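You operate a simulated robot arm through the tools that you are given. There is no shell and no other tool. Be economical: measure what you need, move in short steps, check, and stop when the job is done.

You are at the controls of a simulated robot arm. One attempt, no reset.

JOB
Tip the softener into the red basin, stir it in, dip the green cloth and lay it on the washboard.
Fine: stir with the laundry stick till no streaks show; stick back in the white jug, measuring cup back; spill nothing. Set down upright: measuring cup.

The check looks at the end state, three seconds after you hand in, the way a careful person would. Anything else that was tipped, shoved, dropped, spilled or broken makes it a failure. Flat cloth is picked up by pressing the open fingertips on it (5 to 10 N) and closing them slowly along it; thin cloth reads only 2 to 8 mm in the jaws.

ROBOT AND FRAMES
A 6-joint arm with a four-finger gripper on a trunk, on a base that drives. Base frame: it is fixed to the floor where the robot stands at the start and does not move with it; the origin is under the middle of the robot, x ahead of it, y to its left, z up; the surface under the hand at the start is at about z = 78. Lengths are in cm, angles in degrees, forces in N, time in s.
With the tool pointing down near the work surface it reaches from about 28 to 70 cm from the robot's upright axis, wherever it stands. Its first joint turns from -166.0 to 166.0 degrees. Places, roughly: ribs [50, -40, 80]. Payload 3.43 kg.
Tool frame: the origin (TCP) lies between the finger pads and is the grasp point; the fingertips stand 3 cm ahead of it; z points along the fingers, y is the line along which they close. Largest opening 12 cm; the body of the gripper starts 8.5 cm behind the TCP.
Orientation is told as [roll, pitch, yaw] about the base's x, y, z axes, in that order, counted from this pose: with the fingers straight down and closing along the base's y, the tool's x points along the base's -x, its y along +y and its z along -z.

CONTROLS
- The arm moves only by the tool move_arm. Its argument "motion" is one flat list of numbers, 7 for each row, row after row: the shift along the tool's x, y, z in cm, then the turn, a rotation vector about the tool's x, y, z in rad, then the finger opening in cm, from 0 to 12. In form: [x, y, z, wx, wy, wz, claw, x, y, z, wx, wy, wz, claw, ...]. A call has 1 to 20 rows; each row shifts and turns the commanded pose from where the row before left it, along the tool's axes as they then stand. A row lasts 0.2 s, in which the tool goes at most 5 cm and 8.6 degrees; a call with a longer step from one row to the next is refused whole, and so is a gripper value outside its range. A pose out of reach is approached as far as the arm can. The call stops where the force on the tool passes 40 N (or 10 N more than at its start, if that is more) or the arm is blocked; 0.2 s more then pass. Each finger halts on what it meets, pressing with about 38 N; the grip force reading is that of the motor and also rises with nothing between the fingers. The clock runs only during rows and for 0.2 s after the last one: add rows that do not move to give the fingers time. The reply holds the time, the measured pose of the TCP, the force on the tool along the base axes, the opening and the grip force, in the units named above and with some noise, with the torque about the TCP (base axes, N m) and any sound that the robot's microphone picked up.
- Cameras (640 x 400 px; columns grow to the right, rows downward): "scene" is now at [3.7, 13.42, 156.67]; the picture's right is [-0.30, -0.95, 0.00], its down [-0.84, 0.26, -0.48] and it looks along [0.46, -0.14, -0.88] (base axes); focal length 255 px, centre (320, 200). "wrist" rides on the gripper at [7.1, -1.7, -12.1] in the tool frame; the picture's right is [0.23, 0.97, 0.00], its down [-0.81, 0.19, -0.55] and it looks along [-0.54, 0.13, 0.83] (tool axes); focal length 275 px, centre (320, 200). There is no depth. A picture from a camera that has moved, and an enlarged one, comes with that camera's place and axes in the base frame and with its lens. The place of the scene camera against the robot may be out by one fixed shift of up to 2.5 cm in any direction.
- capture(camera): a new picture of that camera. No time passes.
- slide_trunk(by): slides the trunk up (or, below 0, down) by that many cm; the arm and the scene camera ride with it, the base frame stays. It gives what a move gives, with no picture.
- steer(legs): drives the robot by 1 to 6 legs, each [ahead, left, turn to the left] in cm, cm and degrees, along the robot's own axes; the way and the turn of a leg run together, so that a leg with both is an arc; at most 150 cm and 180 degrees a leg. The arm and the cameras ride along, it lands a little off, and it stops where it bumps. It gives what a move gives.
- head_to(pan, tilt): turns the head with the scene camera to pan (to the left, within 120 degrees either way) and tilt (down, from -29 to 69), counted from straight ahead of the robot. It gives what a move gives.
- close_up(camera, box): a new picture of the part [left, top, right, bottom] of that camera's present view, enlarged. No time passes.
- close_job(): hands the job in; it is judged then, once.

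Go step by step. Nothing tells you exact positions but the pictures and the camera data: compare them with the known pose of the tool, close in by small moves and look again before you grip or let go. The budget is 120 turns and 78 pictures, counting those below and the enlarged ones. Unless the task says otherwise, let go and move clear before handing in.

The tools are called after "Emit:" as name(argument=value, ...) on one line, values as JSON. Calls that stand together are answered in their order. move_arm: Moves the arm, as the interface text tells. Its arguments: {"type":"object","properties":{"motion":{"type":"array","items":{"type":"number"}}},"required":["motion"]} The other tools are called the same way: slide_trunk (by) slides the trunk up or down; steer (legs) drives the base; head_to (pan, tilt) turns the head that bears the scene camera; capture (camera) takes a picture; close_up (camera, box) takes an enlarged picture of a part of a camera's view; close_job () hands the job in.

At the start:

```text
t: 0.0
ee_pos: [32.96, -17.15, 119.38]
ee_rot: [0.0, 0.0, 0.0]
ft_force: [-0.2, -0.1, 0.2]
moment: [0.01, 0.0, -0.01]
finger_gap: 12.0
finger_force: 0.1
trunk travel left (down, up): [-10.0, 34.0]
robot x, y, heading: [0.07, -0.19, 0.0]
head pan, tilt: [-17.3, 61.1]
```

scene: 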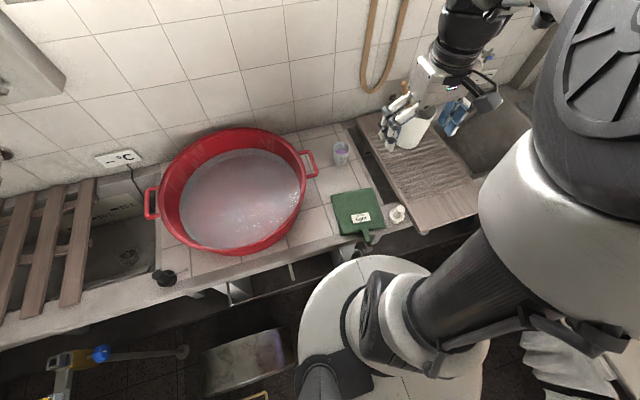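
wrist: 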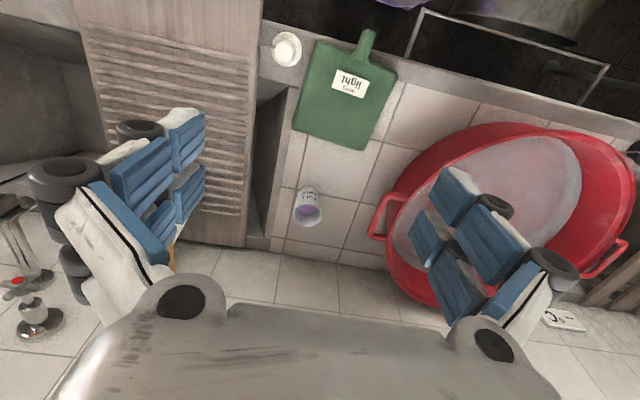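

I see the red basin to the left, a small cup with violet liquid, a green item with a tag, the ribbed washboard and the white jug behind the hand. I'll look closer at each before moving.

Emit:
close_up(camera="scene", box=[310, 120, 430, 260])

Emit:
close_up(camera="scene", box=[340, 60, 540, 185])

Emit:
close_up(camera="wrist", box=[240, 0, 440, 240])

```text
2.86 times, centred on (370, 190) of scene
camera zoom: at [3.7, 13.42, 156.67], right [-0.3, -0.95, 0.0], down [-0.84, 0.26, -0.48], along [0.46, -0.14, -0.88], focal length 729 px, centre (177, 229)
```

zoom: 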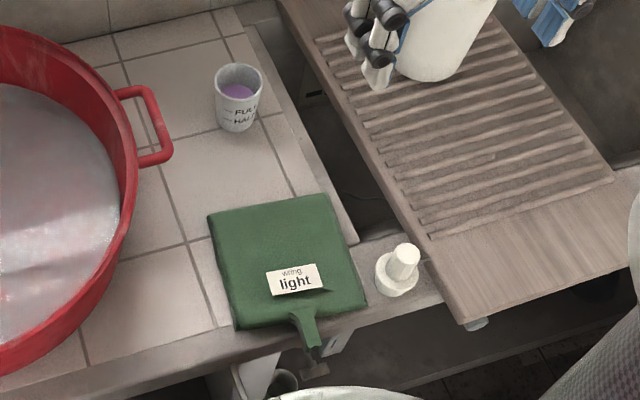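

```text
3.20 times, centred on (440, 122) of scene
camera zoom: at [3.7, 13.42, 156.67], right [-0.3, -0.95, 0.0], down [-0.84, 0.26, -0.48], along [0.46, -0.14, -0.88], focal length 816 px, centre (-64, 448)
```

zoom: 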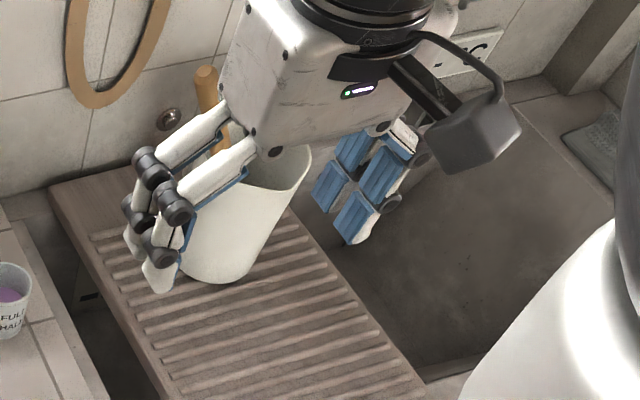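

```text
1.67 times, centred on (340, 120) of wrist
camera zoom: at [25.92, -18.77, 131.44], right [-0.23, 0.97, 0.0], down [0.81, 0.19, 0.55], along [0.54, 0.13, -0.83], focal length 459 px, centre (287, 333)
```

zoom: 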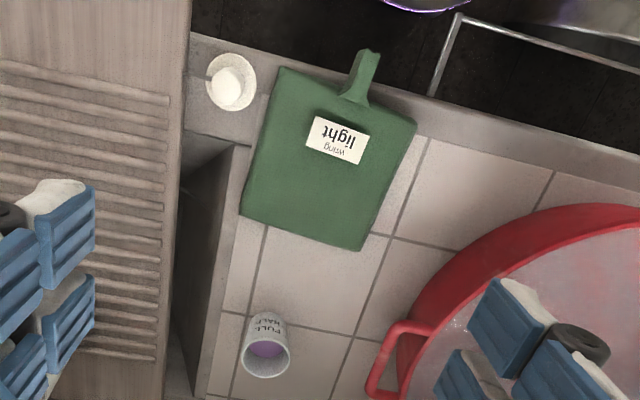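

The tag on the cloth says "wring: light" and the cup shows FULL/HALF marks. I'll look left and right with the head for other labels, the basin and the jug.

Emit:
close_up(camera="scene", box=[80, 100, 340, 280])

Emit:
head_to(pan=-45, tilt=45)

Emit:
capture(camera="scene")

```text
2.22 times, centred on (210, 190) of scene
camera zoom: at [3.7, 13.42, 156.67], right [-0.3, -0.95, 0.0], down [-0.84, 0.26, -0.48], along [0.46, -0.14, -0.88], focal length 567 px, centre (564, 222)
```

zoom: 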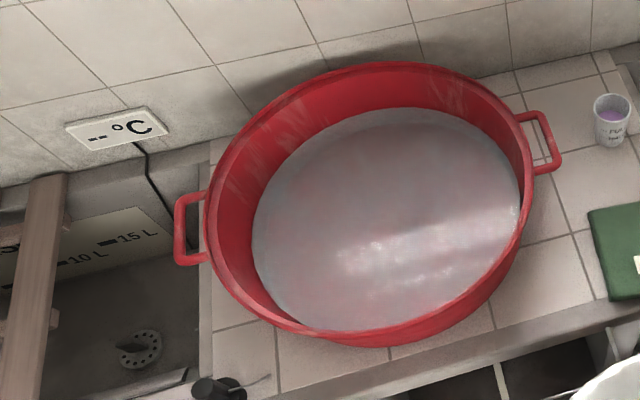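

```text
t: 0.9
ee_pos: [33.12, -17.28, 119.56]
ee_rot: [0.1, -0.1, -0.1]
ft_force: [0.5, 0.4, 0.2]
moment: [0.0, 0.01, 0.0]
finger_gap: 11.97
finger_force: 0.0
trunk travel left (down, up): [-10.0, 34.0]
robot x, y, heading: [-0.07, 0.1, -0.1]
head pan, tilt: [-45.0, 45.0]
```

```text
71 pictures are left
camera scene: at [3.22, 9.63, 158.75], right [-0.71, -0.71, 0.0], down [-0.5, 0.5, -0.71], along [0.5, -0.5, -0.71], focal length 255 px, centre (320, 200)
```

scene: 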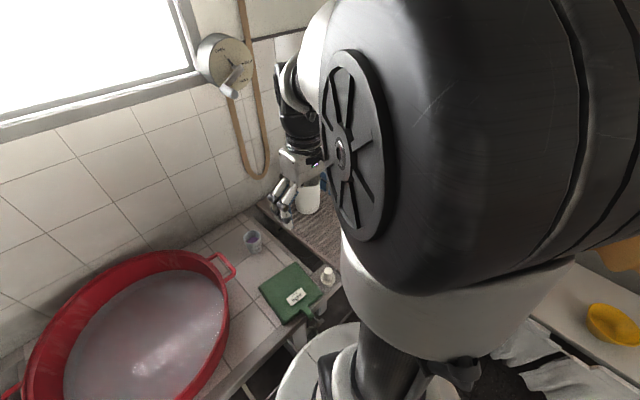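

Arm blocks the head's view of the jug, so I'll move the hand sideways to look at the jug with the wrist camera.

Emit:
move_arm(motion=[0, -4.5, 0, 0, 0, 0, 12, 0, -4.5, 0, 0, 0, 0, 12, 0, -4.5, 0, 0, 0, 0, 12, 0, -4.5, 0, 0, 0, 0, 12, 0, -4.5, 0, 0, 0, 0, 12, 0, -4.5, 0, 0, 0, 0, 12, 0, 0, 0, 0, 0, 0, 12])

Emit:
capture(camera="wrist")

Emit:
head_to(pan=-20, tilt=45)

Emit:
capture(camera="scene")

```text
t: 2.5
ee_pos: [32.99, -43.97, 119.58]
ee_rot: [0.0, 0.0, 0.0]
ft_force: [1.0, 0.3, 0.1]
moment: [0.0, -0.01, -0.02]
finger_gap: 12.02
finger_force: 0.0
trunk travel left (down, up): [-10.0, 34.0]
robot x, y, heading: [-0.13, -0.01, 0.1]
head pan, tilt: [-45.0, 45.0]
```

```text
70 pictures are left
camera wrist: at [25.84, -45.61, 131.48], right [-0.23, 0.97, 0.0], down [0.81, 0.19, 0.55], along [0.54, 0.13, -0.83], focal length 275 px, centre (320, 200)
```

wrist: 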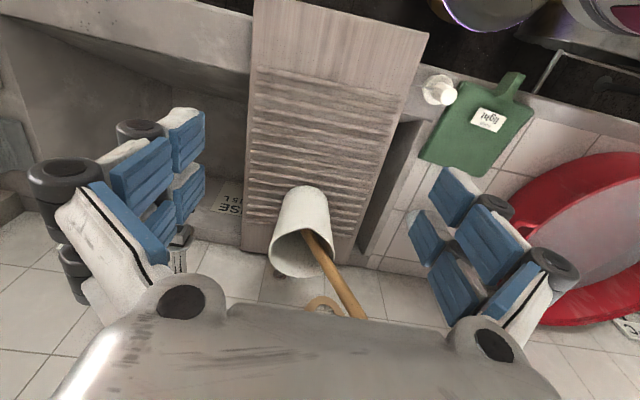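

```text
t: 3.4
ee_pos: [33.09, -44.06, 119.4]
ee_rot: [-0.1, 0.0, -0.1]
ft_force: [-0.5, 0.0, -0.2]
moment: [-0.02, 0.0, 0.0]
finger_gap: 12.01
finger_force: 0.0
trunk travel left (down, up): [-10.0, 34.0]
robot x, y, heading: [0.27, -0.13, 0.1]
head pan, tilt: [-20.0, 45.0]
```

```text
69 pictures are left
camera scene: at [5.1, 12.57, 158.75], right [-0.34, -0.94, 0.0], down [-0.66, 0.24, -0.71], along [0.66, -0.24, -0.71], focal length 255 px, centre (320, 200)
```

scene: 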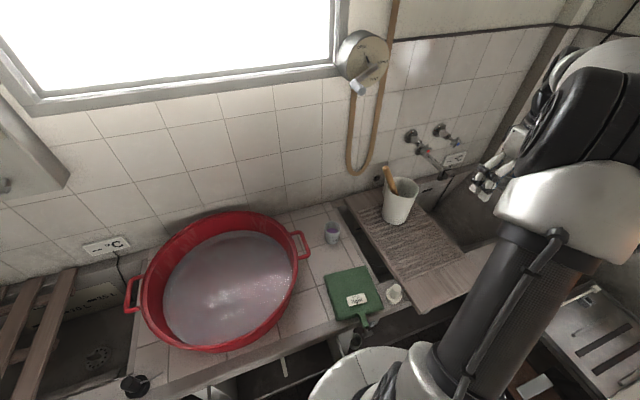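

Emit:
close_up(camera="scene", box=[310, 150, 470, 320])

Emit:
close_up(camera="wrist", box=[230, 60, 400, 330])

```text
2.35 times, centred on (390, 235) of scene
camera zoom: at [5.1, 12.57, 158.75], right [-0.34, -0.94, 0.0], down [-0.66, 0.24, -0.71], along [0.66, -0.24, -0.71], focal length 600 px, centre (155, 118)
```

zoom: 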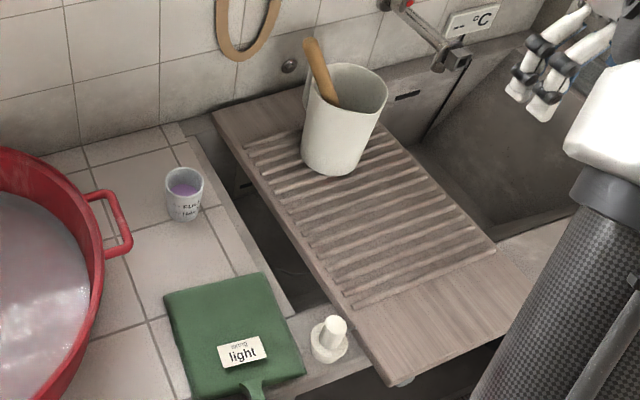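

```text
1.48 times, centred on (315, 195) of wrist
camera zoom: at [25.87, -45.64, 131.43], right [-0.23, 0.97, 0.0], down [0.81, 0.19, 0.55], along [0.54, 0.13, -0.83], focal length 408 px, centre (327, 207)
```

zoom: 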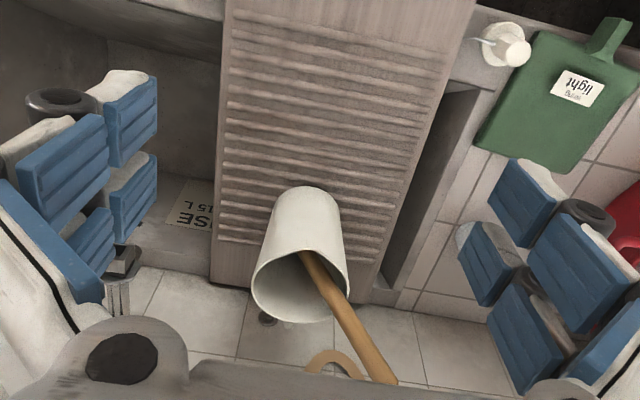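

The jug stands on the washboard's back end with its rim around [59.5,-40.6,97], the stick's top is near [59,-32,107], and the cup is near [58.7,-13.4]. The basin is centred near [50,24.5] with its rim at about z=92. I'll bring the hand behind the cup, tilted about 50° so that it grips from the side.

Emit:
move_arm(motion=[-1.7, 4.4, 0, 0, 0, 0, 12, -1.7, 4.4, 0, 0, 0, 0, 12, -1.7, 4.4, 0, 0, 0, 0, 12, -1.7, 4.4, 0, 0, 0, 0, 12, -1.7, 4.4, 0, 0, 0, 0, 12, -1.7, 4.4, 0, 0, 0, 0, 12, -1.7, 4.3, 0, 0, 0, 0, 12, 0, 0, 0, 0, -0.145, 0, 12, 0, 0, 0, 0, -0.145, 0, 12, 0, 0, 0, 0, -0.145, 0, 12, 0, 0, 0, 0, -0.145, 0, 12, 0, 0, 0, 0, -0.145, 0, 12, 0, 0, 0, 0, -0.145, 0, 12, 0, 0, 0, 0, 0, 0, 12])

Emit:
capture(camera="wrist")

```text
t: 6.4
ee_pos: [44.95, -13.49, 119.43]
ee_rot: [0.0, -49.9, 0.1]
ft_force: [0.4, -0.2, -0.2]
moment: [0.02, 0.01, -0.02]
finger_gap: 12.0
finger_force: 0.1
trunk travel left (down, up): [-10.0, 34.0]
robot x, y, heading: [0.04, 0.33, -0.0]
head pan, tilt: [-20.0, 45.0]
```

```text
66 pictures are left
camera wrist: at [31.14, -15.08, 121.65], right [-0.15, 0.97, -0.18], down [0.1, 0.19, 0.98], along [0.98, 0.13, -0.13], focal length 275 px, centre (320, 200)
```

wrist: 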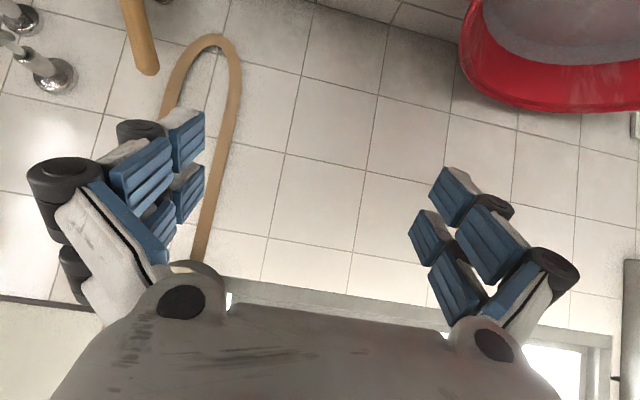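

The tilt worked and nothing was touched. I'll lower the hand to behind and above the cup.

Emit:
move_arm(motion=[2.4, 0, 2.66, 0, 0, 0, 12, 2.4, 0, 2.66, 0, 0, 0, 12, 2.4, 0, 2.66, 0, 0, 0, 12, 2.4, 0, 2.66, 0, 0, 0, 12, 2.4, 0, 2.66, 0, 0, 0, 12, 2.4, 0, 2.66, 0, 0, 0, 12, 2.4, 0, 2.66, 0, 0, 0, 12, 2.4, 0, 2.66, 0, 0, 0, 12, 0, 0, 0, 0, 0, 0, 12])

Emit:
capture(camera="wrist")

Emit:
capture(camera="scene")

```text
t: 8.4
ee_pos: [51.78, -16.23, 95.29]
ee_rot: [1.5, -49.4, -0.9]
ft_force: [0.2, 0.3, 0.3]
moment: [0.02, -0.02, 0.01]
finger_gap: 11.99
finger_force: 0.0
out of reach, approached as far as the arm can: row 6, 7, 8
trunk travel left (down, up): [-10.0, 34.0]
robot x, y, heading: [0.14, 0.01, 0.3]
head pan, tilt: [-20.0, 45.0]
```

```text
65 pictures are left
camera wrist: at [37.97, -17.96, 97.7], right [-0.15, 0.98, -0.16], down [0.11, 0.17, 0.98], along [0.98, 0.13, -0.13], focal length 275 px, centre (320, 200)
```

wrist: 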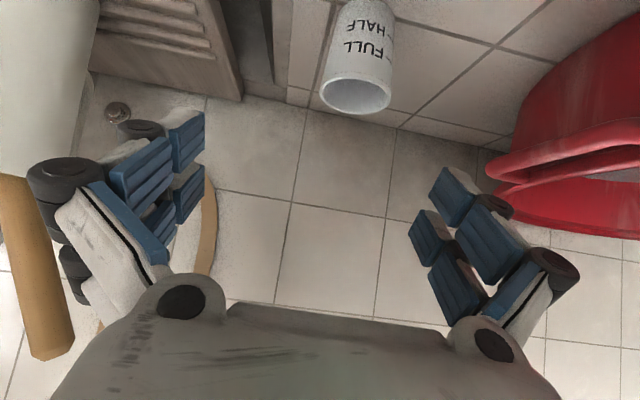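

```text
64 pictures are left
camera scene: at [5.08, 12.6, 158.75], right [-0.34, -0.94, 0.0], down [-0.66, 0.24, -0.71], along [0.66, -0.24, -0.71], focal length 255 px, centre (320, 200)
```

scene: 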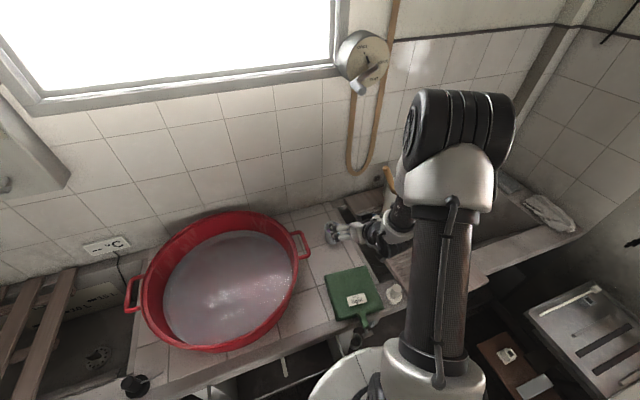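

The last rows were out of reach, so a lower trunk should help. I'll rise a little first and then slide the trunk down.

Emit:
move_arm(motion=[-2.3, 1, -2.8, 0, 0, 0, 12, -2.3, 1, -2.8, 0, 0, 0, 12, -1.5, 0, -2.8, 0, 0, 0, 12, 0, 0, 0, 0, 0, 0, 12])

Emit:
slide_trunk(by=-10)

```text
t: 9.4
ee_pos: [49.49, -14.3, 105.53]
ee_rot: [0.1, -49.8, 0.1]
ft_force: [0.2, -0.8, 0.1]
moment: [0.02, 0.01, -0.03]
finger_gap: 11.99
finger_force: 0.0
trunk travel left (down, up): [-10.0, 34.0]
robot x, y, heading: [0.02, 0.0, -0.1]
head pan, tilt: [-20.0, 45.0]
```

```text
t: 10.7
ee_pos: [49.34, -14.33, 95.54]
ee_rot: [0.0, -49.9, 0.0]
ft_force: [-0.9, -0.3, 0.3]
moment: [0.01, 0.02, 0.03]
finger_gap: 11.98
finger_force: 0.1
trunk travel left (down, up): [0.0, 44.0]
robot x, y, heading: [0.31, -0.09, -0.0]
head pan, tilt: [-20.0, 45.0]
```

Now at z=95.5 with the trunk at its lowest. I'll go down to the pre-grasp point.

Emit:
move_arm(motion=[2.03, 0.35, 1.7, 0, 0, 0, 10, 2.03, 0.35, 1.7, 0, 0, 0, 10, 0, 0, 0, 0, 0, 0, 10])

Emit:
capture(camera="wrist")

```text
t: 11.5
ee_pos: [49.4, -13.68, 90.09]
ee_rot: [0.2, -49.8, -0.1]
ft_force: [-0.2, -0.7, -0.5]
moment: [0.0, -0.02, 0.01]
finger_gap: 10.02
finger_force: 0.0
trunk travel left (down, up): [0.0, 44.0]
robot x, y, heading: [-0.1, -0.26, 0.2]
head pan, tilt: [-20.0, 45.0]
```

```text
63 pictures are left
camera wrist: at [35.49, -15.31, 92.41], right [-0.15, 0.97, -0.17], down [0.1, 0.19, 0.98], along [0.98, 0.13, -0.13], focal length 275 px, centre (320, 200)
```

wrist: 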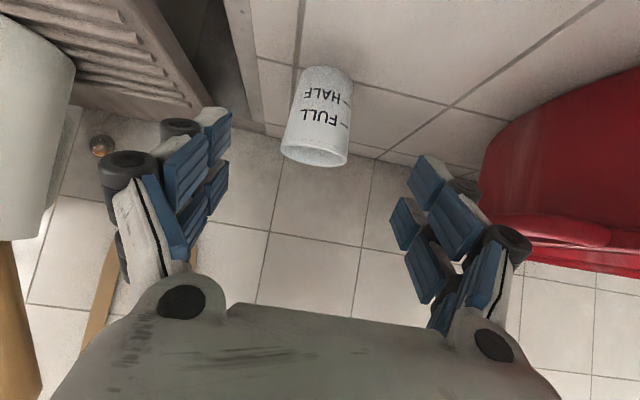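

Refined: the cup axis is near [59.6,-13.6] with its rim at z≈85.3. I'll approach partway along the tool axis.

Emit:
move_arm(motion=[-0.06, 0.02, 2.6, 0, 0, 0, 10, -0.06, 0.02, 2.6, 0, 0, 0, 10, -0.06, 0.02, 2.6, 0, 0, 0, 10, 0, 0, 0, 0, 0, 0, 10])

Emit:
capture(camera="wrist")

```text
t: 12.5
ee_pos: [55.54, -13.73, 85.33]
ee_rot: [0.8, -49.5, -0.5]
ft_force: [-0.4, -0.5, -0.3]
moment: [0.0, 0.03, -0.04]
finger_gap: 10.01
finger_force: 0.1
trunk travel left (down, up): [0.0, 44.0]
robot x, y, heading: [-0.29, -0.62, 0.0]
head pan, tilt: [-20.0, 45.0]
```

```text
62 pictures are left
camera wrist: at [41.71, -15.34, 87.68], right [-0.15, 0.97, -0.17], down [0.1, 0.18, 0.98], along [0.98, 0.13, -0.13], focal length 275 px, centre (320, 200)
```

wrist: 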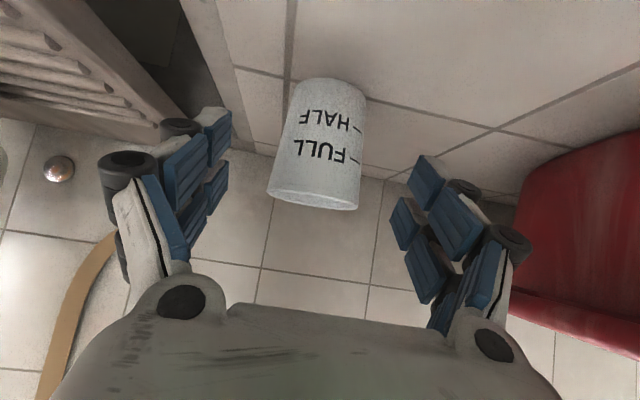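

The cup is centred between the fingers. I'll continue the last 5 cm.

Emit:
move_arm(motion=[-0.06, 0.1, 2.5, 0, 0, 0, 10, -0.06, 0.1, 2.5, 0, 0, 0, 10, 0, 0, 0, 0, 0, 0, 10])

Emit:
capture(camera="wrist")

```text
t: 13.3
ee_pos: [59.4, -13.31, 82.24]
ee_rot: [0.6, -49.6, -0.4]
ft_force: [-0.2, -0.3, -0.2]
moment: [-0.02, 0.02, 0.02]
finger_gap: 9.98
finger_force: 0.0
trunk travel left (down, up): [0.0, 44.0]
robot x, y, heading: [0.18, -0.46, -0.3]
head pan, tilt: [-20.0, 45.0]
```

```text
61 pictures are left
camera wrist: at [45.58, -15.01, 84.47], right [-0.15, 0.97, -0.17], down [0.1, 0.19, 0.98], along [0.98, 0.13, -0.13], focal length 275 px, centre (320, 200)
```

wrist: 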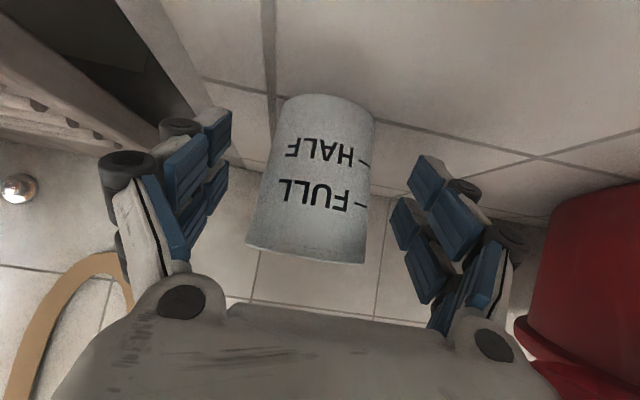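

The cup sits centred at the TCP. I'll close gently.

Emit:
move_arm(motion=[0, 0, 0, 0, 0, 0, 8, 0, 0, 0, 0, 0, 0, 7, 0, 0, 0, 0, 0, 0, 6.5, 0, 0, 0, 0, 0, 0, 6.1, 0, 0, 0, 0, 0, 0, 5.8, 0, 0, 0, 0, 0, 0, 5.5, 0, 0, 0, 0, 0, 0, 5.2, 0, 0, 0, 0, 0, 0, 5.0, 0, 0, 0, 0, 0, 0, 5.0])

```text
t: 15.3
ee_pos: [59.45, -13.43, 82.26]
ee_rot: [0.6, -49.7, -0.4]
ft_force: [-0.6, 0.7, 2.3]
moment: [0.12, 0.0, 0.0]
finger_gap: 5.74
finger_force: 38.0
trunk travel left (down, up): [0.0, 44.0]
robot x, y, heading: [0.24, -0.11, 0.1]
head pan, tilt: [-20.0, 45.0]
```

The cup is gripped (5.7 cm opening). I'll lift straight up slowly.

Emit:
move_arm(motion=[-0.6, 0, -0.5, 0, 0, 0, 5, -1.15, 0, -0.97, 0, 0, 0, 5, -1.53, 0, -1.29, 0, 0, 0, 5, -1.53, 0, -1.29, 0, 0, 0, 5, -1.53, 0, -1.29, 0, 0, 0, 5, -1.53, 0, -1.29, 0, 0, 0, 5, -1.53, 0, -1.29, 0, 0, 0, 5, -1.53, 0, -1.29, 0, 0, 0, 5, -1.53, 0, -1.29, 0, 0, 0, 5, -1.53, 0, -1.29, 0, 0, 0, 5, -1.53, 0, -1.29, 0, 0, 0, 5, -0.8, 0, -0.7, 0, 0, 0, 5, 0, 0, 0, 0, 0, 0, 5])

Emit:
capture(camera="wrist")

Emit:
capture(camera="scene")

```text
t: 18.1
ee_pos: [59.38, -13.37, 103.66]
ee_rot: [0.0, -49.8, 0.0]
ft_force: [0.0, 0.9, -0.3]
moment: [-0.02, 0.02, 0.02]
finger_gap: 5.74
finger_force: 37.8
trunk travel left (down, up): [0.0, 44.0]
robot x, y, heading: [0.19, -0.14, 0.2]
head pan, tilt: [-20.0, 45.0]
```

```text
60 pictures are left
camera wrist: at [45.6, -15.0, 105.92], right [-0.15, 0.97, -0.18], down [0.1, 0.19, 0.98], along [0.98, 0.13, -0.13], focal length 275 px, centre (320, 200)
```

wrist: 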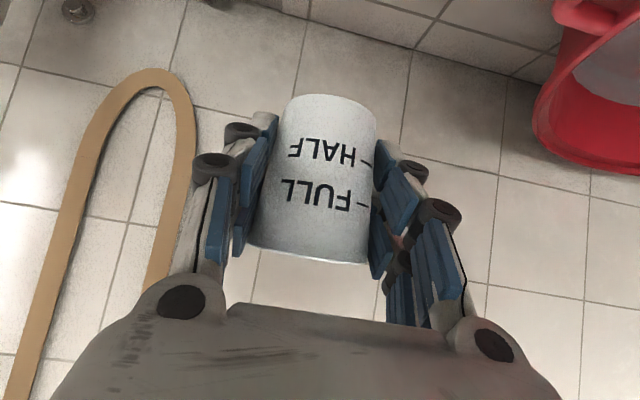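

```text
59 pictures are left
camera scene: at [5.11, 12.59, 148.75], right [-0.34, -0.94, 0.0], down [-0.66, 0.24, -0.71], along [0.66, -0.24, -0.71], focal length 255 px, centre (320, 200)
```

scene: 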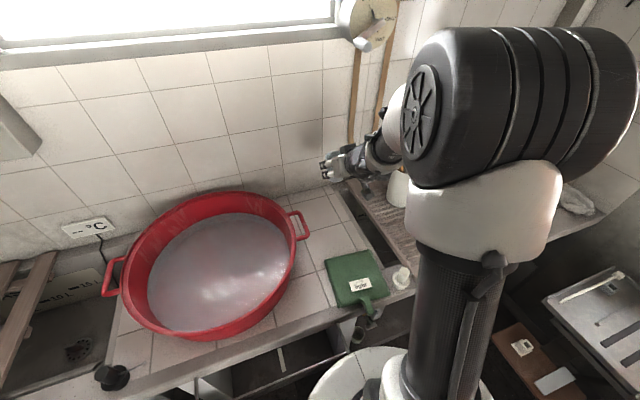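

The cup is held upright and clear. I'll carry it over the basin.

Emit:
move_arm(motion=[0.2, 1.2, -0.24, 0, 0, 0, 5, 0.4, 2.45, -0.47, 0, 0, 0, 5, 0.4, 2.45, -0.47, 0, 0, 0, 5, 0.4, 2.45, -0.47, 0, 0, 0, 5, 0.4, 2.45, -0.47, 0, 0, 0, 5, 0.4, 2.45, -0.47, 0, 0, 0, 5, 0.4, 2.45, -0.47, 0, 0, 0, 5, 0.4, 2.45, -0.47, 0, 0, 0, 5, 0.4, 2.45, -0.47, 0, 0, 0, 5, 0.4, 2.45, -0.47, 0, 0, 0, 5, 0.4, 2.45, -0.47, 0, 0, 0, 5, 0.4, 2.45, -0.47, 0, 0, 0, 5, 0.2, 1.2, -0.24, 0, 0, 0, 5, 0, 0, 0, 0, 0, 0, 5])

Emit:
capture(camera="scene")

```text
t: 21.1
ee_pos: [55.2, -1.96, 102.93]
ee_rot: [0.6, -49.7, 0.0]
ft_force: [-0.6, 0.3, -0.7]
moment: [-0.03, 0.01, 0.02]
finger_gap: 5.73
finger_force: 37.6
out of reach, approached as far as the arm can: row 6, 7, 8, 9, 10, 11, 12, 13
trunk travel left (down, up): [0.0, 44.0]
robot x, y, heading: [-0.33, -0.02, 0.1]
head pan, tilt: [-20.0, 45.0]
```

```text
58 pictures are left
camera scene: at [5.11, 12.59, 148.75], right [-0.34, -0.94, 0.0], down [-0.66, 0.24, -0.71], along [0.66, -0.24, -0.71], focal length 255 px, centre (320, 200)
```

scene: 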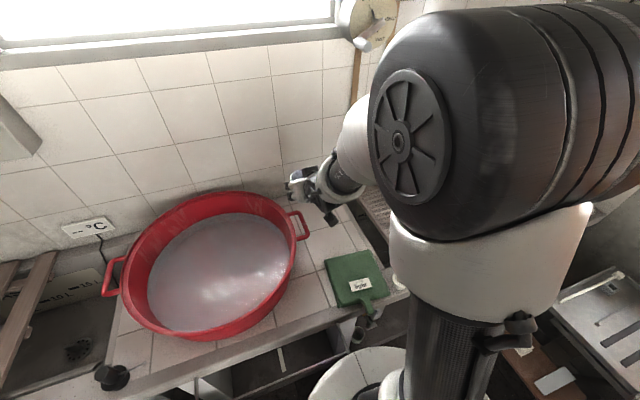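

The arm can't reach there folded like this, but turning the base about 20° left will swing the cup over the basin. I'll do it in small legs.

Emit:
steer(legs=[[0, 0, 7], [0, 0, 7], [0, 0, 7]])

Emit:
capture(camera="scene")

Emit:
capture(camera="wrist")

```text
t: 23.3
ee_pos: [52.36, 18.01, 102.85]
ee_rot: [0.6, -49.7, 21.1]
ft_force: [-0.6, -0.4, -0.3]
moment: [0.03, 0.01, -0.03]
finger_gap: 5.76
finger_force: 38.2
trunk travel left (down, up): [0.0, 44.0]
robot x, y, heading: [0.11, -0.49, 21.0]
head pan, tilt: [-20.0, 45.0]
```

```text
57 pictures are left
camera scene: at [0.67, 13.88, 148.75], right [0.02, -1.0, 0.0], down [-0.71, -0.01, -0.71], along [0.71, 0.01, -0.71], focal length 255 px, centre (320, 200)
```

scene: 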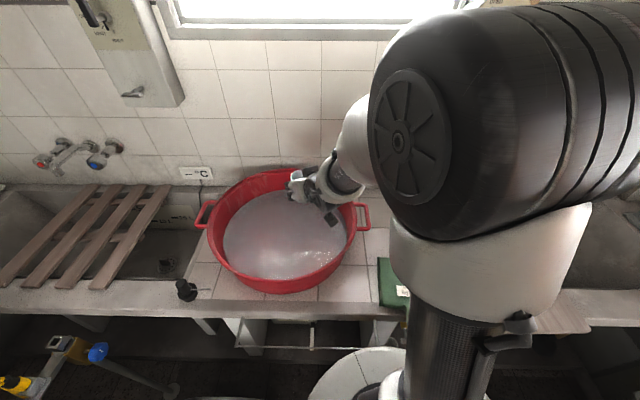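

```text
56 pictures are left
camera wrist: at [40.07, 11.46, 105.16], right [-0.5, 0.85, -0.17], down [0.03, 0.21, 0.98], along [0.87, 0.48, -0.13], focal length 275 px, centre (320, 200)
```

wrist: 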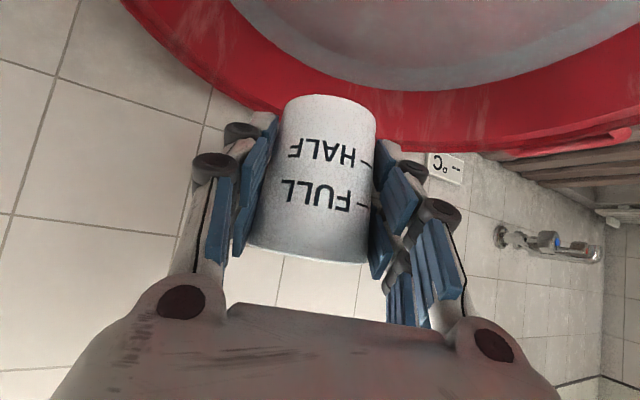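

The cup is over the basin, with TCP [52.4,18] and the basin centre about [50.5,24]. I'll tip it left slowly, first about 55°.

Emit:
move_arm(motion=[0, 0, 0, 0.0776, 0, -0.0916, 5, 0, 0, 0, 0.0776, 0, -0.0916, 5, 0, 0, 0, 0.0776, 0, -0.0916, 5, 0, 0, 0, 0.0776, 0, -0.0916, 5, 0, 0, 0, 0.0776, 0, -0.0916, 5, 0, 0, 0, 0.0776, 0, -0.0916, 5, 0, 0, 0, 0.0776, 0, -0.0916, 5, 0, 0, 0, 0.0776, 0, -0.0916, 5, 0, 0, 0, 0, 0, 0, 5])

Emit:
capture(camera="wrist")

Emit:
close_up(camera="scene", box=[190, 140, 390, 310])

```text
t: 25.3
ee_pos: [53.32, 15.81, 104.16]
ee_rot: [-7.0, -49.0, 27.8]
ft_force: [-0.3, -0.7, -0.7]
moment: [0.0, -0.01, 0.0]
finger_gap: 5.77
finger_force: 37.8
out of reach, approached as far as the arm can: row 1, 2, 3, 4, 5, 6, 7, 8
trunk travel left (down, up): [0.0, 44.0]
robot x, y, heading: [-0.14, -0.24, 20.9]
head pan, tilt: [-20.0, 45.0]
```

```text
55 pictures are left
camera wrist: at [41.14, 9.27, 106.8], right [-0.51, 0.83, -0.25], down [0.0, 0.29, 0.96], along [0.86, 0.48, -0.15], focal length 275 px, centre (320, 200)
```

wrist: 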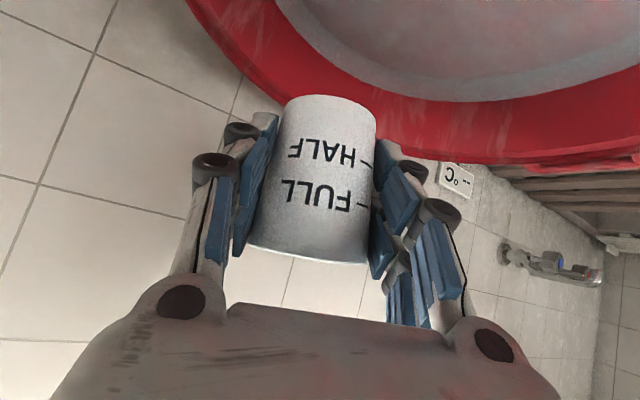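

```text
2.35 times, centred on (290, 225) of scene
camera zoom: at [0.68, 13.87, 148.75], right [0.02, -1.0, 0.0], down [-0.71, -0.01, -0.71], along [0.71, 0.01, -0.71], focal length 600 px, centre (391, 141)
```

zoom: 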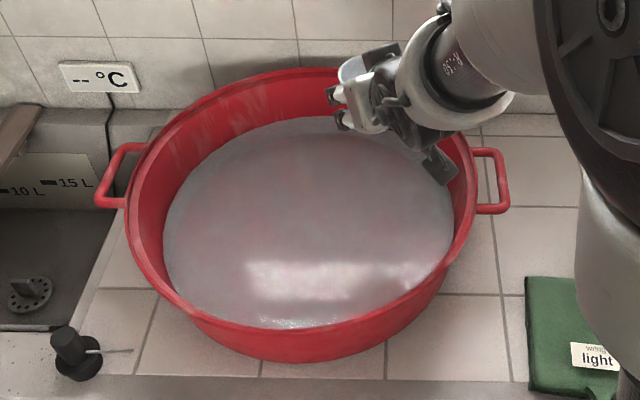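

The arm jams when swung this far left relative to the robot, probably near the head. I'll move the hand right in the robot's frame and turn the base further left instead.

Emit:
move_arm(motion=[0, -1.2, 0, 0, 0, 0, 5, 0, -2.4, 0, 0, 0, 0, 5, 0, -2.4, 0, 0, 0, 0, 5, 0, -2.4, 0, 0, 0, 0, 5, 0, -2.4, 0, 0, 0, 0, 5, 0, -2.4, 0, 0, 0, 0, 5, 0, -1.6, 0, 0, 0, 0, 5, 0, 0, 0, 0, 0, 0, 5])

```text
t: 27.1
ee_pos: [58.98, 2.1, 105.34]
ee_rot: [-7.0, -48.9, 27.8]
ft_force: [0.0, 0.6, -0.6]
moment: [0.0, -0.03, -0.02]
finger_gap: 5.72
finger_force: 38.1
trunk travel left (down, up): [0.0, 44.0]
robot x, y, heading: [-0.07, 0.01, 21.2]
head pan, tilt: [-20.0, 45.0]
```

Emit:
steer(legs=[[0, 0, 6], [0, 0, 6], [0, 0, 7]])

Emit:
move_arm(motion=[0, 0, 0, 0.0647, 0, -0.0763, 5, 0, 0, 0, 0.0647, 0, -0.0763, 5, 0, 0, 0, 0.0647, 0, -0.0763, 5, 0, 0, 0, 0, 0, 0, 5])

```text
t: 29.1
ee_pos: [54.96, 21.34, 105.5]
ee_rot: [-7.1, -48.9, 46.9]
ft_force: [-0.4, -0.3, -1.0]
moment: [-0.02, 0.01, 0.02]
finger_gap: 5.75
finger_force: 37.7
trunk travel left (down, up): [0.0, 44.0]
robot x, y, heading: [0.42, 0.4, 40.5]
head pan, tilt: [-20.0, 45.0]
```

```text
t: 30.1
ee_pos: [55.56, 20.71, 106.53]
ee_rot: [-30.7, -44.4, 64.9]
ft_force: [-0.4, -0.4, -1.6]
moment: [-0.02, 0.0, 0.0]
finger_gap: 5.7
finger_force: 38.0
out of reach, approached as far as the arm can: row 3
trunk travel left (down, up): [0.0, 44.0]
robot x, y, heading: [0.18, -0.32, 40.5]
head pan, tilt: [-20.0, 45.0]
```

Tipping left pushes the wrist into the limit, so I'll tip to the right instead, which swings the wrist away. First back to about level and a bit past.

Emit:
move_arm(motion=[0, 0, 0, -0.0647, 0, 0.0763, 5, 0, 0, 0, -0.0647, 0, 0.0763, 5, 0, 0, 0, -0.0647, 0, 0.0763, 5, 0, 0, 0, -0.0647, 0, 0.0763, 5, 0, 0, 0, -0.0647, 0, 0.0763, 5, 0, 0, 0, -0.0647, 0, 0.0763, 5, 0, 0, 0, -0.0647, 0, 0.0763, 5, 0, 0, 0, -0.0647, 0, 0.0763, 5, 0, 0, 0, 0, 0, 0, 5])

Emit:
capture(camera="scene")

```text
t: 32.1
ee_pos: [55.52, 20.78, 106.54]
ee_rot: [34.4, -43.5, 16.1]
ft_force: [0.3, -0.3, -1.1]
moment: [0.03, 0.05, -0.03]
finger_gap: 5.68
finger_force: 38.0
trunk travel left (down, up): [0.0, 44.0]
robot x, y, heading: [0.09, -0.13, 40.3]
head pan, tilt: [-20.0, 45.0]
```

```text
53 pictures are left
camera scene: at [-3.49, 13.58, 148.75], right [0.35, -0.94, 0.0], down [-0.66, -0.25, -0.71], along [0.66, 0.25, -0.71], focal length 255 px, centre (320, 200)
```

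scene: 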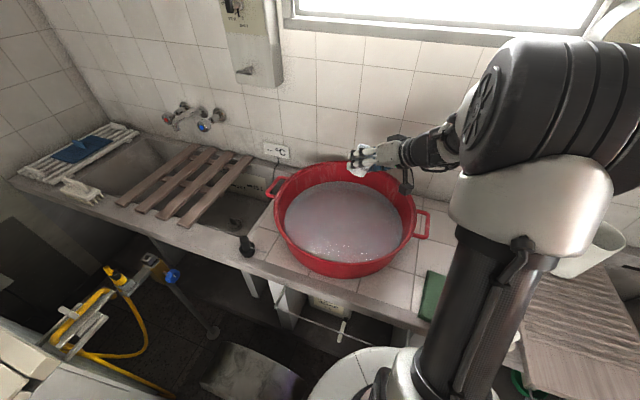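

That direction works. I'll continue tipping to about 120° and let the cup drain.

Emit:
move_arm(motion=[0, 0, 0, -0.0712, 0, 0.0839, 5, 0, 0, 0, -0.0712, 0, 0.0839, 5, 0, 0, 0, -0.0712, 0, 0.0839, 5, 0, 0, 0, -0.0712, 0, 0.0839, 5, 0, 0, 0, -0.0712, 0, 0.0839, 5, 0, 0, 0, -0.0712, 0, 0.0839, 5, 0, 0, 0, -0.0712, 0, 0.0839, 5, 0, 0, 0, -0.0712, 0, 0.0839, 5, 0, 0, 0, -0.0712, 0, 0.0839, 5, 0, 0, 0, -0.0712, 0, 0.0839, 5, 0, 0, 0, -0.0712, 0, 0.0839, 5, 0, 0, 0, -0.0712, 0, 0.0839, 5, 0, 0, 0, -0.0712, 0, 0.0839, 5, 0, 0, 0, -0.0712, 0, 0.0839, 5, 0, 0, 0, 0, 0, 0, 5, 0, 0, 0, 0, 0, 0, 5, 0, 0, 0, 0, 0, 0, 5, 0, 0, 0, 0, 0, 0, 5])

Emit:
close_up(camera="scene", box=[250, 120, 450, 290])

Emit:
capture(camera="wrist")

```text
t: 35.9
ee_pos: [55.68, 20.74, 106.71]
ee_rot: [104.5, 17.3, -5.9]
ft_force: [-0.3, 0.0, -0.2]
moment: [0.0, 0.03, -0.02]
finger_gap: 5.68
finger_force: 38.0
trunk travel left (down, up): [0.0, 44.0]
robot x, y, heading: [0.05, 0.23, 40.0]
head pan, tilt: [-20.0, 45.0]
```

```text
2.35 times, centred on (350, 205) of scene
camera zoom: at [-3.49, 13.58, 148.75], right [0.35, -0.94, 0.0], down [-0.66, -0.25, -0.71], along [0.66, 0.25, -0.71], focal length 600 px, centre (249, 188)
```

zoom: 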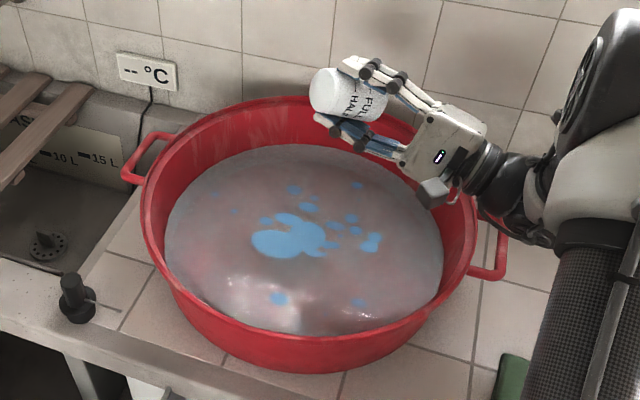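

```text
51 pictures are left
camera wrist: at [46.28, 10.55, 104.24], right [0.03, -0.25, 0.97], down [0.72, -0.66, -0.19], along [0.69, 0.71, 0.16], focal length 275 px, centre (320, 200)
```

wrist: 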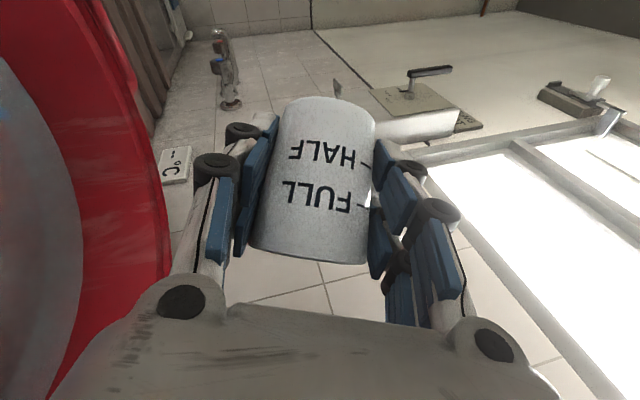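

The softener is in, shown by blue patches on the water. I'll tip a little further to drain the cup and hold.

Emit:
move_arm(motion=[0, 0, 0, -0.0712, 0, 0.0839, 5, 0, 0, 0, -0.0712, 0, 0.0839, 5, 0, 0, 0, -0.0712, 0, 0.0839, 5, 0, 0, 0, -0.0712, 0, 0.0839, 5, 0, 0, 0, 0, 0, 0, 5, 0, 0, 0, 0, 0, 0, 5, 0, 0, 0, 0, 0, 0, 5, 0, 0, 0, 0, 0, 0, 5, 0, 0, 0, 0, 0, 0, 5, 0, 0, 0, 0, 0, 0, 5, 0, 0, 0, 0, 0, 0, 5, 0, 0, 0, 0, 0, 0, 5])

Emit:
close_up(camera="scene", box=[310, 120, 430, 200])

```text
t: 38.5
ee_pos: [55.66, 20.69, 106.53]
ee_rot: [125.0, 34.7, 2.9]
ft_force: [-0.3, 0.5, -0.3]
moment: [-0.02, -0.01, -0.03]
finger_gap: 5.67
finger_force: 38.4
trunk travel left (down, up): [0.0, 44.0]
robot x, y, heading: [-0.03, 0.05, 40.1]
head pan, tilt: [-20.0, 45.0]
```

```text
5.00 times, centred on (370, 160) of scene
camera zoom: at [-3.49, 13.58, 148.75], right [0.35, -0.94, 0.0], down [-0.66, -0.25, -0.71], along [0.66, 0.25, -0.71], focal length 1276 px, centre (70, 400)
```

zoom: 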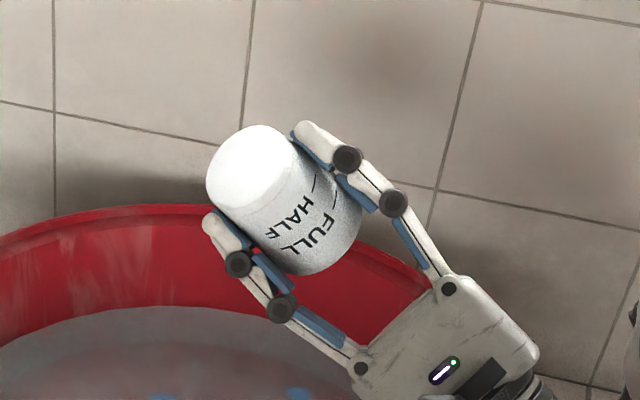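

The cup is empty. I'll turn it back upright.

Emit:
move_arm(motion=[0, 0, 0, 0.0863, 0, -0.1018, 5, 0, 0, 0, 0.0863, 0, -0.1018, 5, 0, 0, 0, 0.0863, 0, -0.1018, 5, 0, 0, 0, 0.0863, 0, -0.1018, 5, 0, 0, 0, 0.0863, 0, -0.1018, 5, 0, 0, 0, 0.0863, 0, -0.1018, 5, 0, 0, 0, 0.0863, 0, -0.1018, 5, 0, 0, 0, 0.0863, 0, -0.1018, 5, 0, 0, 0, 0.0863, 0, -0.1018, 5, 0, 0, 0, 0.0863, 0, -0.1018, 5, 0, 0, 0, 0.0863, 0, -0.1018, 5, 0, 0, 0, 0.0863, 0, -0.1018, 5, 0, 0, 0, 0.0863, 0, -0.1018, 5, 0, 0, 0, 0.0863, 0, -0.1018, 5, 0, 0, 0, 0.0863, 0, -0.1018, 5, 0, 0, 0, 0.0863, 0, -0.1018, 5, 0, 0, 0, 0.0863, 0, -0.1018, 5, 0, 0, 0, 0.0863, 0, -0.1018, 5, 0, 0, 0, 0, 0, 0, 5])

```text
t: 42.5
ee_pos: [55.62, 20.69, 106.53]
ee_rot: [-0.1, -49.2, 41.6]
ft_force: [0.3, 0.1, -0.4]
moment: [0.0, -0.01, -0.01]
finger_gap: 5.63
finger_force: 38.0
trunk travel left (down, up): [0.0, 44.0]
robot x, y, heading: [0.21, 0.36, 40.1]
head pan, tilt: [-20.0, 45.0]
```

Upright again (roll 0, pitch −49). I'll turn the base back to heading 0.

Emit:
steer(legs=[[0, 0, -14], [0, 0, -13], [0, 0, -13]])

Emit:
capture(camera="wrist")

```text
t: 45.4
ee_pos: [55.95, -19.93, 106.45]
ee_rot: [0.1, -49.1, 1.6]
ft_force: [-0.4, 0.0, 0.3]
moment: [0.02, 0.0, 0.03]
finger_gap: 5.63
finger_force: 37.8
trunk travel left (down, up): [0.0, 44.0]
robot x, y, heading: [0.24, 0.21, 0.3]
head pan, tilt: [-20.0, 45.0]
```

```text
49 pictures are left
camera wrist: at [42.22, -21.84, 108.96], right [-0.18, 0.97, -0.17], down [0.11, 0.19, 0.98], along [0.98, 0.16, -0.14], focal length 275 px, centre (320, 200)
```

wrist: 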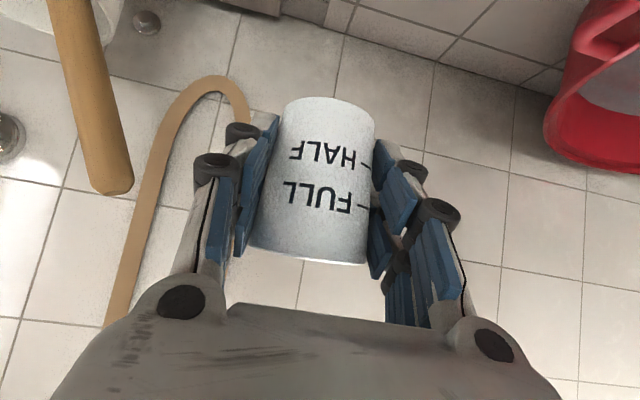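

I'll go back over the cup's place and down to just above the counter.

Emit:
move_arm(motion=[-0.8, 2.17, 0.94, 0, -0.005, 0, 5, -0.8, 2.17, 0.94, 0, -0.005, 0, 5, -0.8, 2.17, 0.94, 0, 0, 0, 5, 1.53, 0, 1.29, 0, 0, 0, 5, 1.53, 0, 1.29, 0, 0, 0, 5, 1.53, 0, 1.29, 0, 0, 0, 5, 1.53, 0, 1.29, 0, 0, 0, 5, 1.53, 0, 1.29, 0, 0, 0, 5, 1.53, 0, 1.29, 0, 0, 0, 5, 1.53, 0, 1.29, 0, 0, 0, 5, 1.53, 0, 1.29, 0, 0, 0, 5, 1.53, 0, 1.29, 0, 0, 0, 5, 1.53, 0, 1.29, 0, 0, 0, 5, 1.53, 0, 1.29, 0, 0, 0, 5, 0, 0, 0, 0, 0, 0, 5])

```text
t: 48.6
ee_pos: [59.44, -13.16, 84.63]
ee_rot: [0.1, -49.8, 1.7]
ft_force: [0.5, 0.8, -0.2]
moment: [-0.04, 0.02, 0.02]
finger_gap: 5.66
finger_force: 38.2
trunk travel left (down, up): [0.0, 44.0]
robot x, y, heading: [-0.01, 0.12, 0.3]
head pan, tilt: [-20.0, 45.0]
```

Emit:
move_arm(motion=[0.57, -0.1, 0.49, 0, 0, 0, 5, 0.57, -0.1, 0.49, 0, 0, 0, 5, 0.31, -0.05, 0.26, 0, 0, 0, 5, 0.23, 0, 0.19, 0, 0, 0, 5, 0, 0, 0, 0, 0, 0, 5])

```text
t: 49.8
ee_pos: [59.37, -13.48, 82.34]
ee_rot: [-0.1, -49.8, 1.6]
ft_force: [-0.1, -0.1, -0.1]
moment: [-0.01, 0.0, 0.02]
finger_gap: 5.61
finger_force: 37.9
trunk travel left (down, up): [0.0, 44.0]
robot x, y, heading: [-0.0, 0.2, 0.4]
head pan, tilt: [-20.0, 45.0]
```

Emit:
move_arm(motion=[0.08, 0, 0.065, 0, 0, 0, 5, 0.08, 0, 0.065, 0, 0, 0, 5, 0, 0, 0, 0, 0, 0, 5])

```text
t: 50.6
ee_pos: [59.51, -13.4, 82.23]
ee_rot: [0.1, -49.9, 1.6]
ft_force: [0.9, -1.2, 3.9]
moment: [0.01, -0.11, -0.05]
finger_gap: 5.62
finger_force: 37.8
trunk travel left (down, up): [0.0, 44.0]
robot x, y, heading: [-0.31, -0.05, 0.5]
head pan, tilt: [-20.0, 45.0]
```

The cup touches the counter. I'll open and back away along the tool axis.

Emit:
move_arm(motion=[0, 0, 0, 0, 0, 0, 6, 0, 0, 0, 0, 0, 0, 6.5, 0, 0, 0, 0, 0, 0, 7.5, 0, 0, 0, 0, 0, 0, 8.5, 0, 0, 0, 0, 0, 0, 10, 0, 0, 0, 0, 0, 0, 10, 0, 0, -2, 0, 0, 0, 10, 0, 0, -3, 0, 0, 0, 10, 0, 0, -3, 0, 0, 0, 10, 0, 0, -3, 0, 0, 0, 10, 0, 0, -3, 0, 0, 0, 10, 0, 0, 0, 0, 0, 0, 10])

Emit:
capture(camera="wrist")

```text
t: 53.2
ee_pos: [48.38, -13.54, 91.06]
ee_rot: [0.0, -49.7, 1.5]
ft_force: [0.0, 1.1, 0.0]
moment: [0.02, -0.05, -0.02]
finger_gap: 9.99
finger_force: 0.1
trunk travel left (down, up): [0.0, 44.0]
robot x, y, heading: [0.34, 0.47, 0.5]
head pan, tilt: [-20.0, 45.0]
```

```text
48 pictures are left
camera wrist: at [34.72, -15.62, 93.48], right [-0.18, 0.97, -0.18], down [0.1, 0.19, 0.98], along [0.98, 0.16, -0.13], focal length 275 px, centre (320, 200)
```

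wrist: 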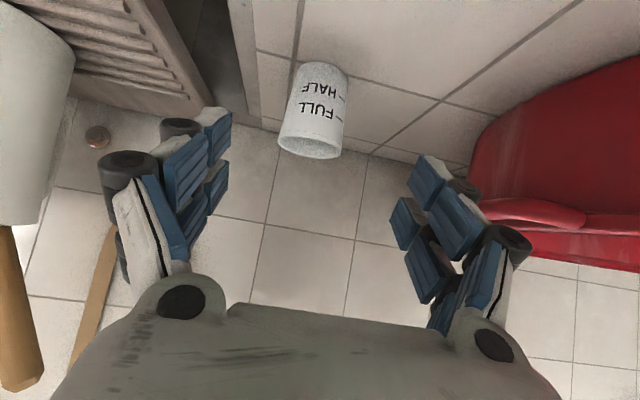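

The cup is back, upright. Next I'll raise the hand, point it down again and raise the trunk to look at the stick.

Emit:
move_arm(motion=[-2.8, -0.5, -2.4, 0, 0, 0, 10, -2.8, -1, -2.4, 0, 0, 0, 10, -2.8, -1, -2.4, 0, 0, 0, 10, -2.8, -1, -2.4, 0, 0, 0, 10, 0, 0, 0, 0, 0.145, 0, 10, 0, 0, 0, 0, 0.145, 0, 10, 0, 0, 0, 0, 0.145, 0, 10, 0, 0, 0, 0, 0.145, 0, 10, 0, 0, 0, 0, 0.145, 0, 10, 0, 0, 0, 0, 0.145, 0, 10, 0, 0, 0, 0, 0, 0, 10])

Emit:
slide_trunk(by=22)

Emit:
capture(camera="wrist")

Emit:
capture(camera="scene")

```text
t: 55.6
ee_pos: [48.81, -17.36, 105.8]
ee_rot: [0.0, 0.2, 1.5]
ft_force: [0.6, 0.0, -0.8]
moment: [0.02, 0.01, -0.02]
finger_gap: 9.99
finger_force: 0.0
trunk travel left (down, up): [0.0, 44.0]
robot x, y, heading: [0.18, 0.25, 0.2]
head pan, tilt: [-20.0, 45.0]
```

```text
t: 57.9
ee_pos: [48.79, -17.29, 127.73]
ee_rot: [-0.1, 0.1, 1.8]
ft_force: [0.2, -1.2, 0.4]
moment: [0.0, 0.03, 0.01]
finger_gap: 10.0
finger_force: 0.1
trunk travel left (down, up): [-22.0, 22.0]
robot x, y, heading: [0.14, 0.14, 0.5]
head pan, tilt: [-20.0, 45.0]
```

```text
47 pictures are left
camera wrist: at [41.67, -19.12, 139.83], right [-0.26, 0.97, 0.0], down [0.81, 0.21, 0.55], along [0.53, 0.14, -0.83], focal length 275 px, centre (320, 200)
```

wrist: 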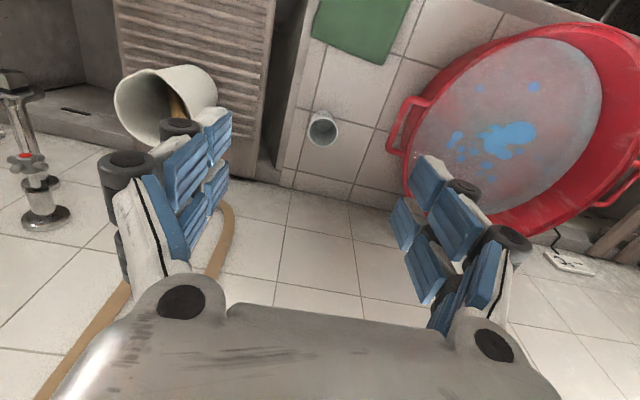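

```text
46 pictures are left
camera scene: at [5.04, 12.62, 170.74], right [-0.34, -0.94, 0.0], down [-0.67, 0.24, -0.71], along [0.67, -0.24, -0.71], focal length 255 px, centre (320, 200)
```

scene: 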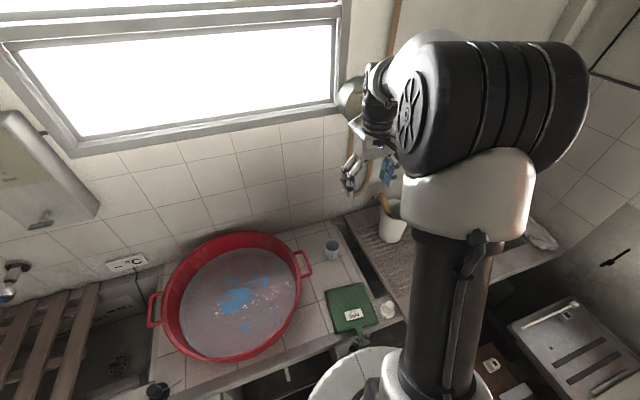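

I'll move the hand right to see the stick from above.

Emit:
move_arm(motion=[0.6, -3.5, 0, 0, 0, 0, 10, 0.6, -3.5, 0, 0, 0, 0, 10, 0.6, -3.5, 0, 0, 0, 0, 10, 0.6, -3.5, 0, 0, 0, 0, 10, 0.6, -3.5, 0, 0, 0, 0, 10, 0.6, -3.5, 0, 0, 0, 0, 10, 0, 0, 0, 0, 0, 0, 10])

Emit:
capture(camera="wrist")

Emit:
close_up(camera="scene", box=[340, 160, 440, 260])

```text
t: 59.5
ee_pos: [45.8, -38.43, 127.72]
ee_rot: [0.0, 0.1, 1.6]
ft_force: [0.9, -0.6, 0.6]
moment: [-0.02, -0.01, -0.04]
finger_gap: 9.99
finger_force: 0.0
trunk travel left (down, up): [-22.0, 22.0]
robot x, y, heading: [0.02, 0.05, 0.4]
head pan, tilt: [-20.0, 45.0]
```

```text
45 pictures are left
camera wrist: at [38.76, -40.25, 139.81], right [-0.26, 0.97, 0.0], down [0.81, 0.22, 0.55], along [0.53, 0.14, -0.83], focal length 275 px, centre (320, 200)
```

wrist: 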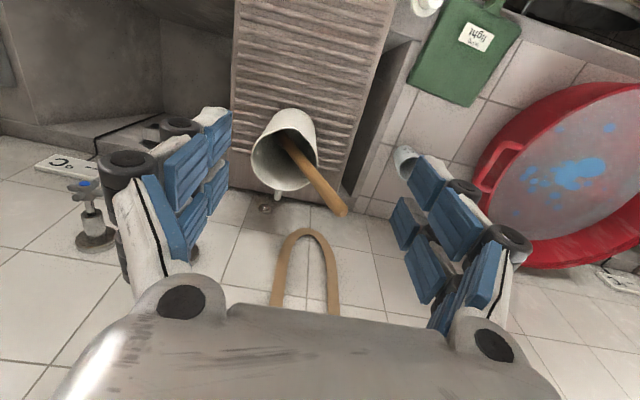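

```text
4.00 times, centred on (390, 210) of scene
camera zoom: at [5.03, 12.71, 170.75], right [-0.34, -0.94, 0.0], down [-0.67, 0.24, -0.71], along [0.67, -0.24, -0.71], focal length 1020 px, centre (40, 160)
```

zoom: 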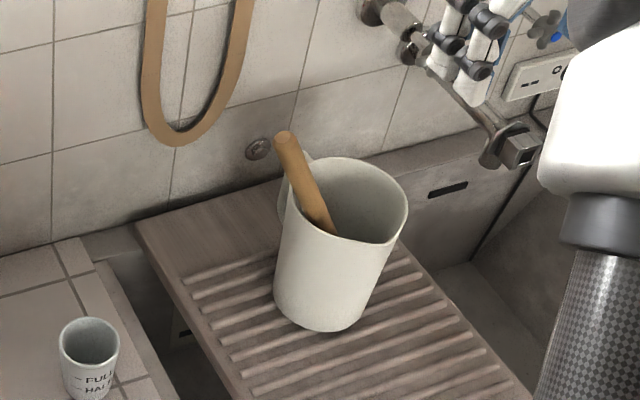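

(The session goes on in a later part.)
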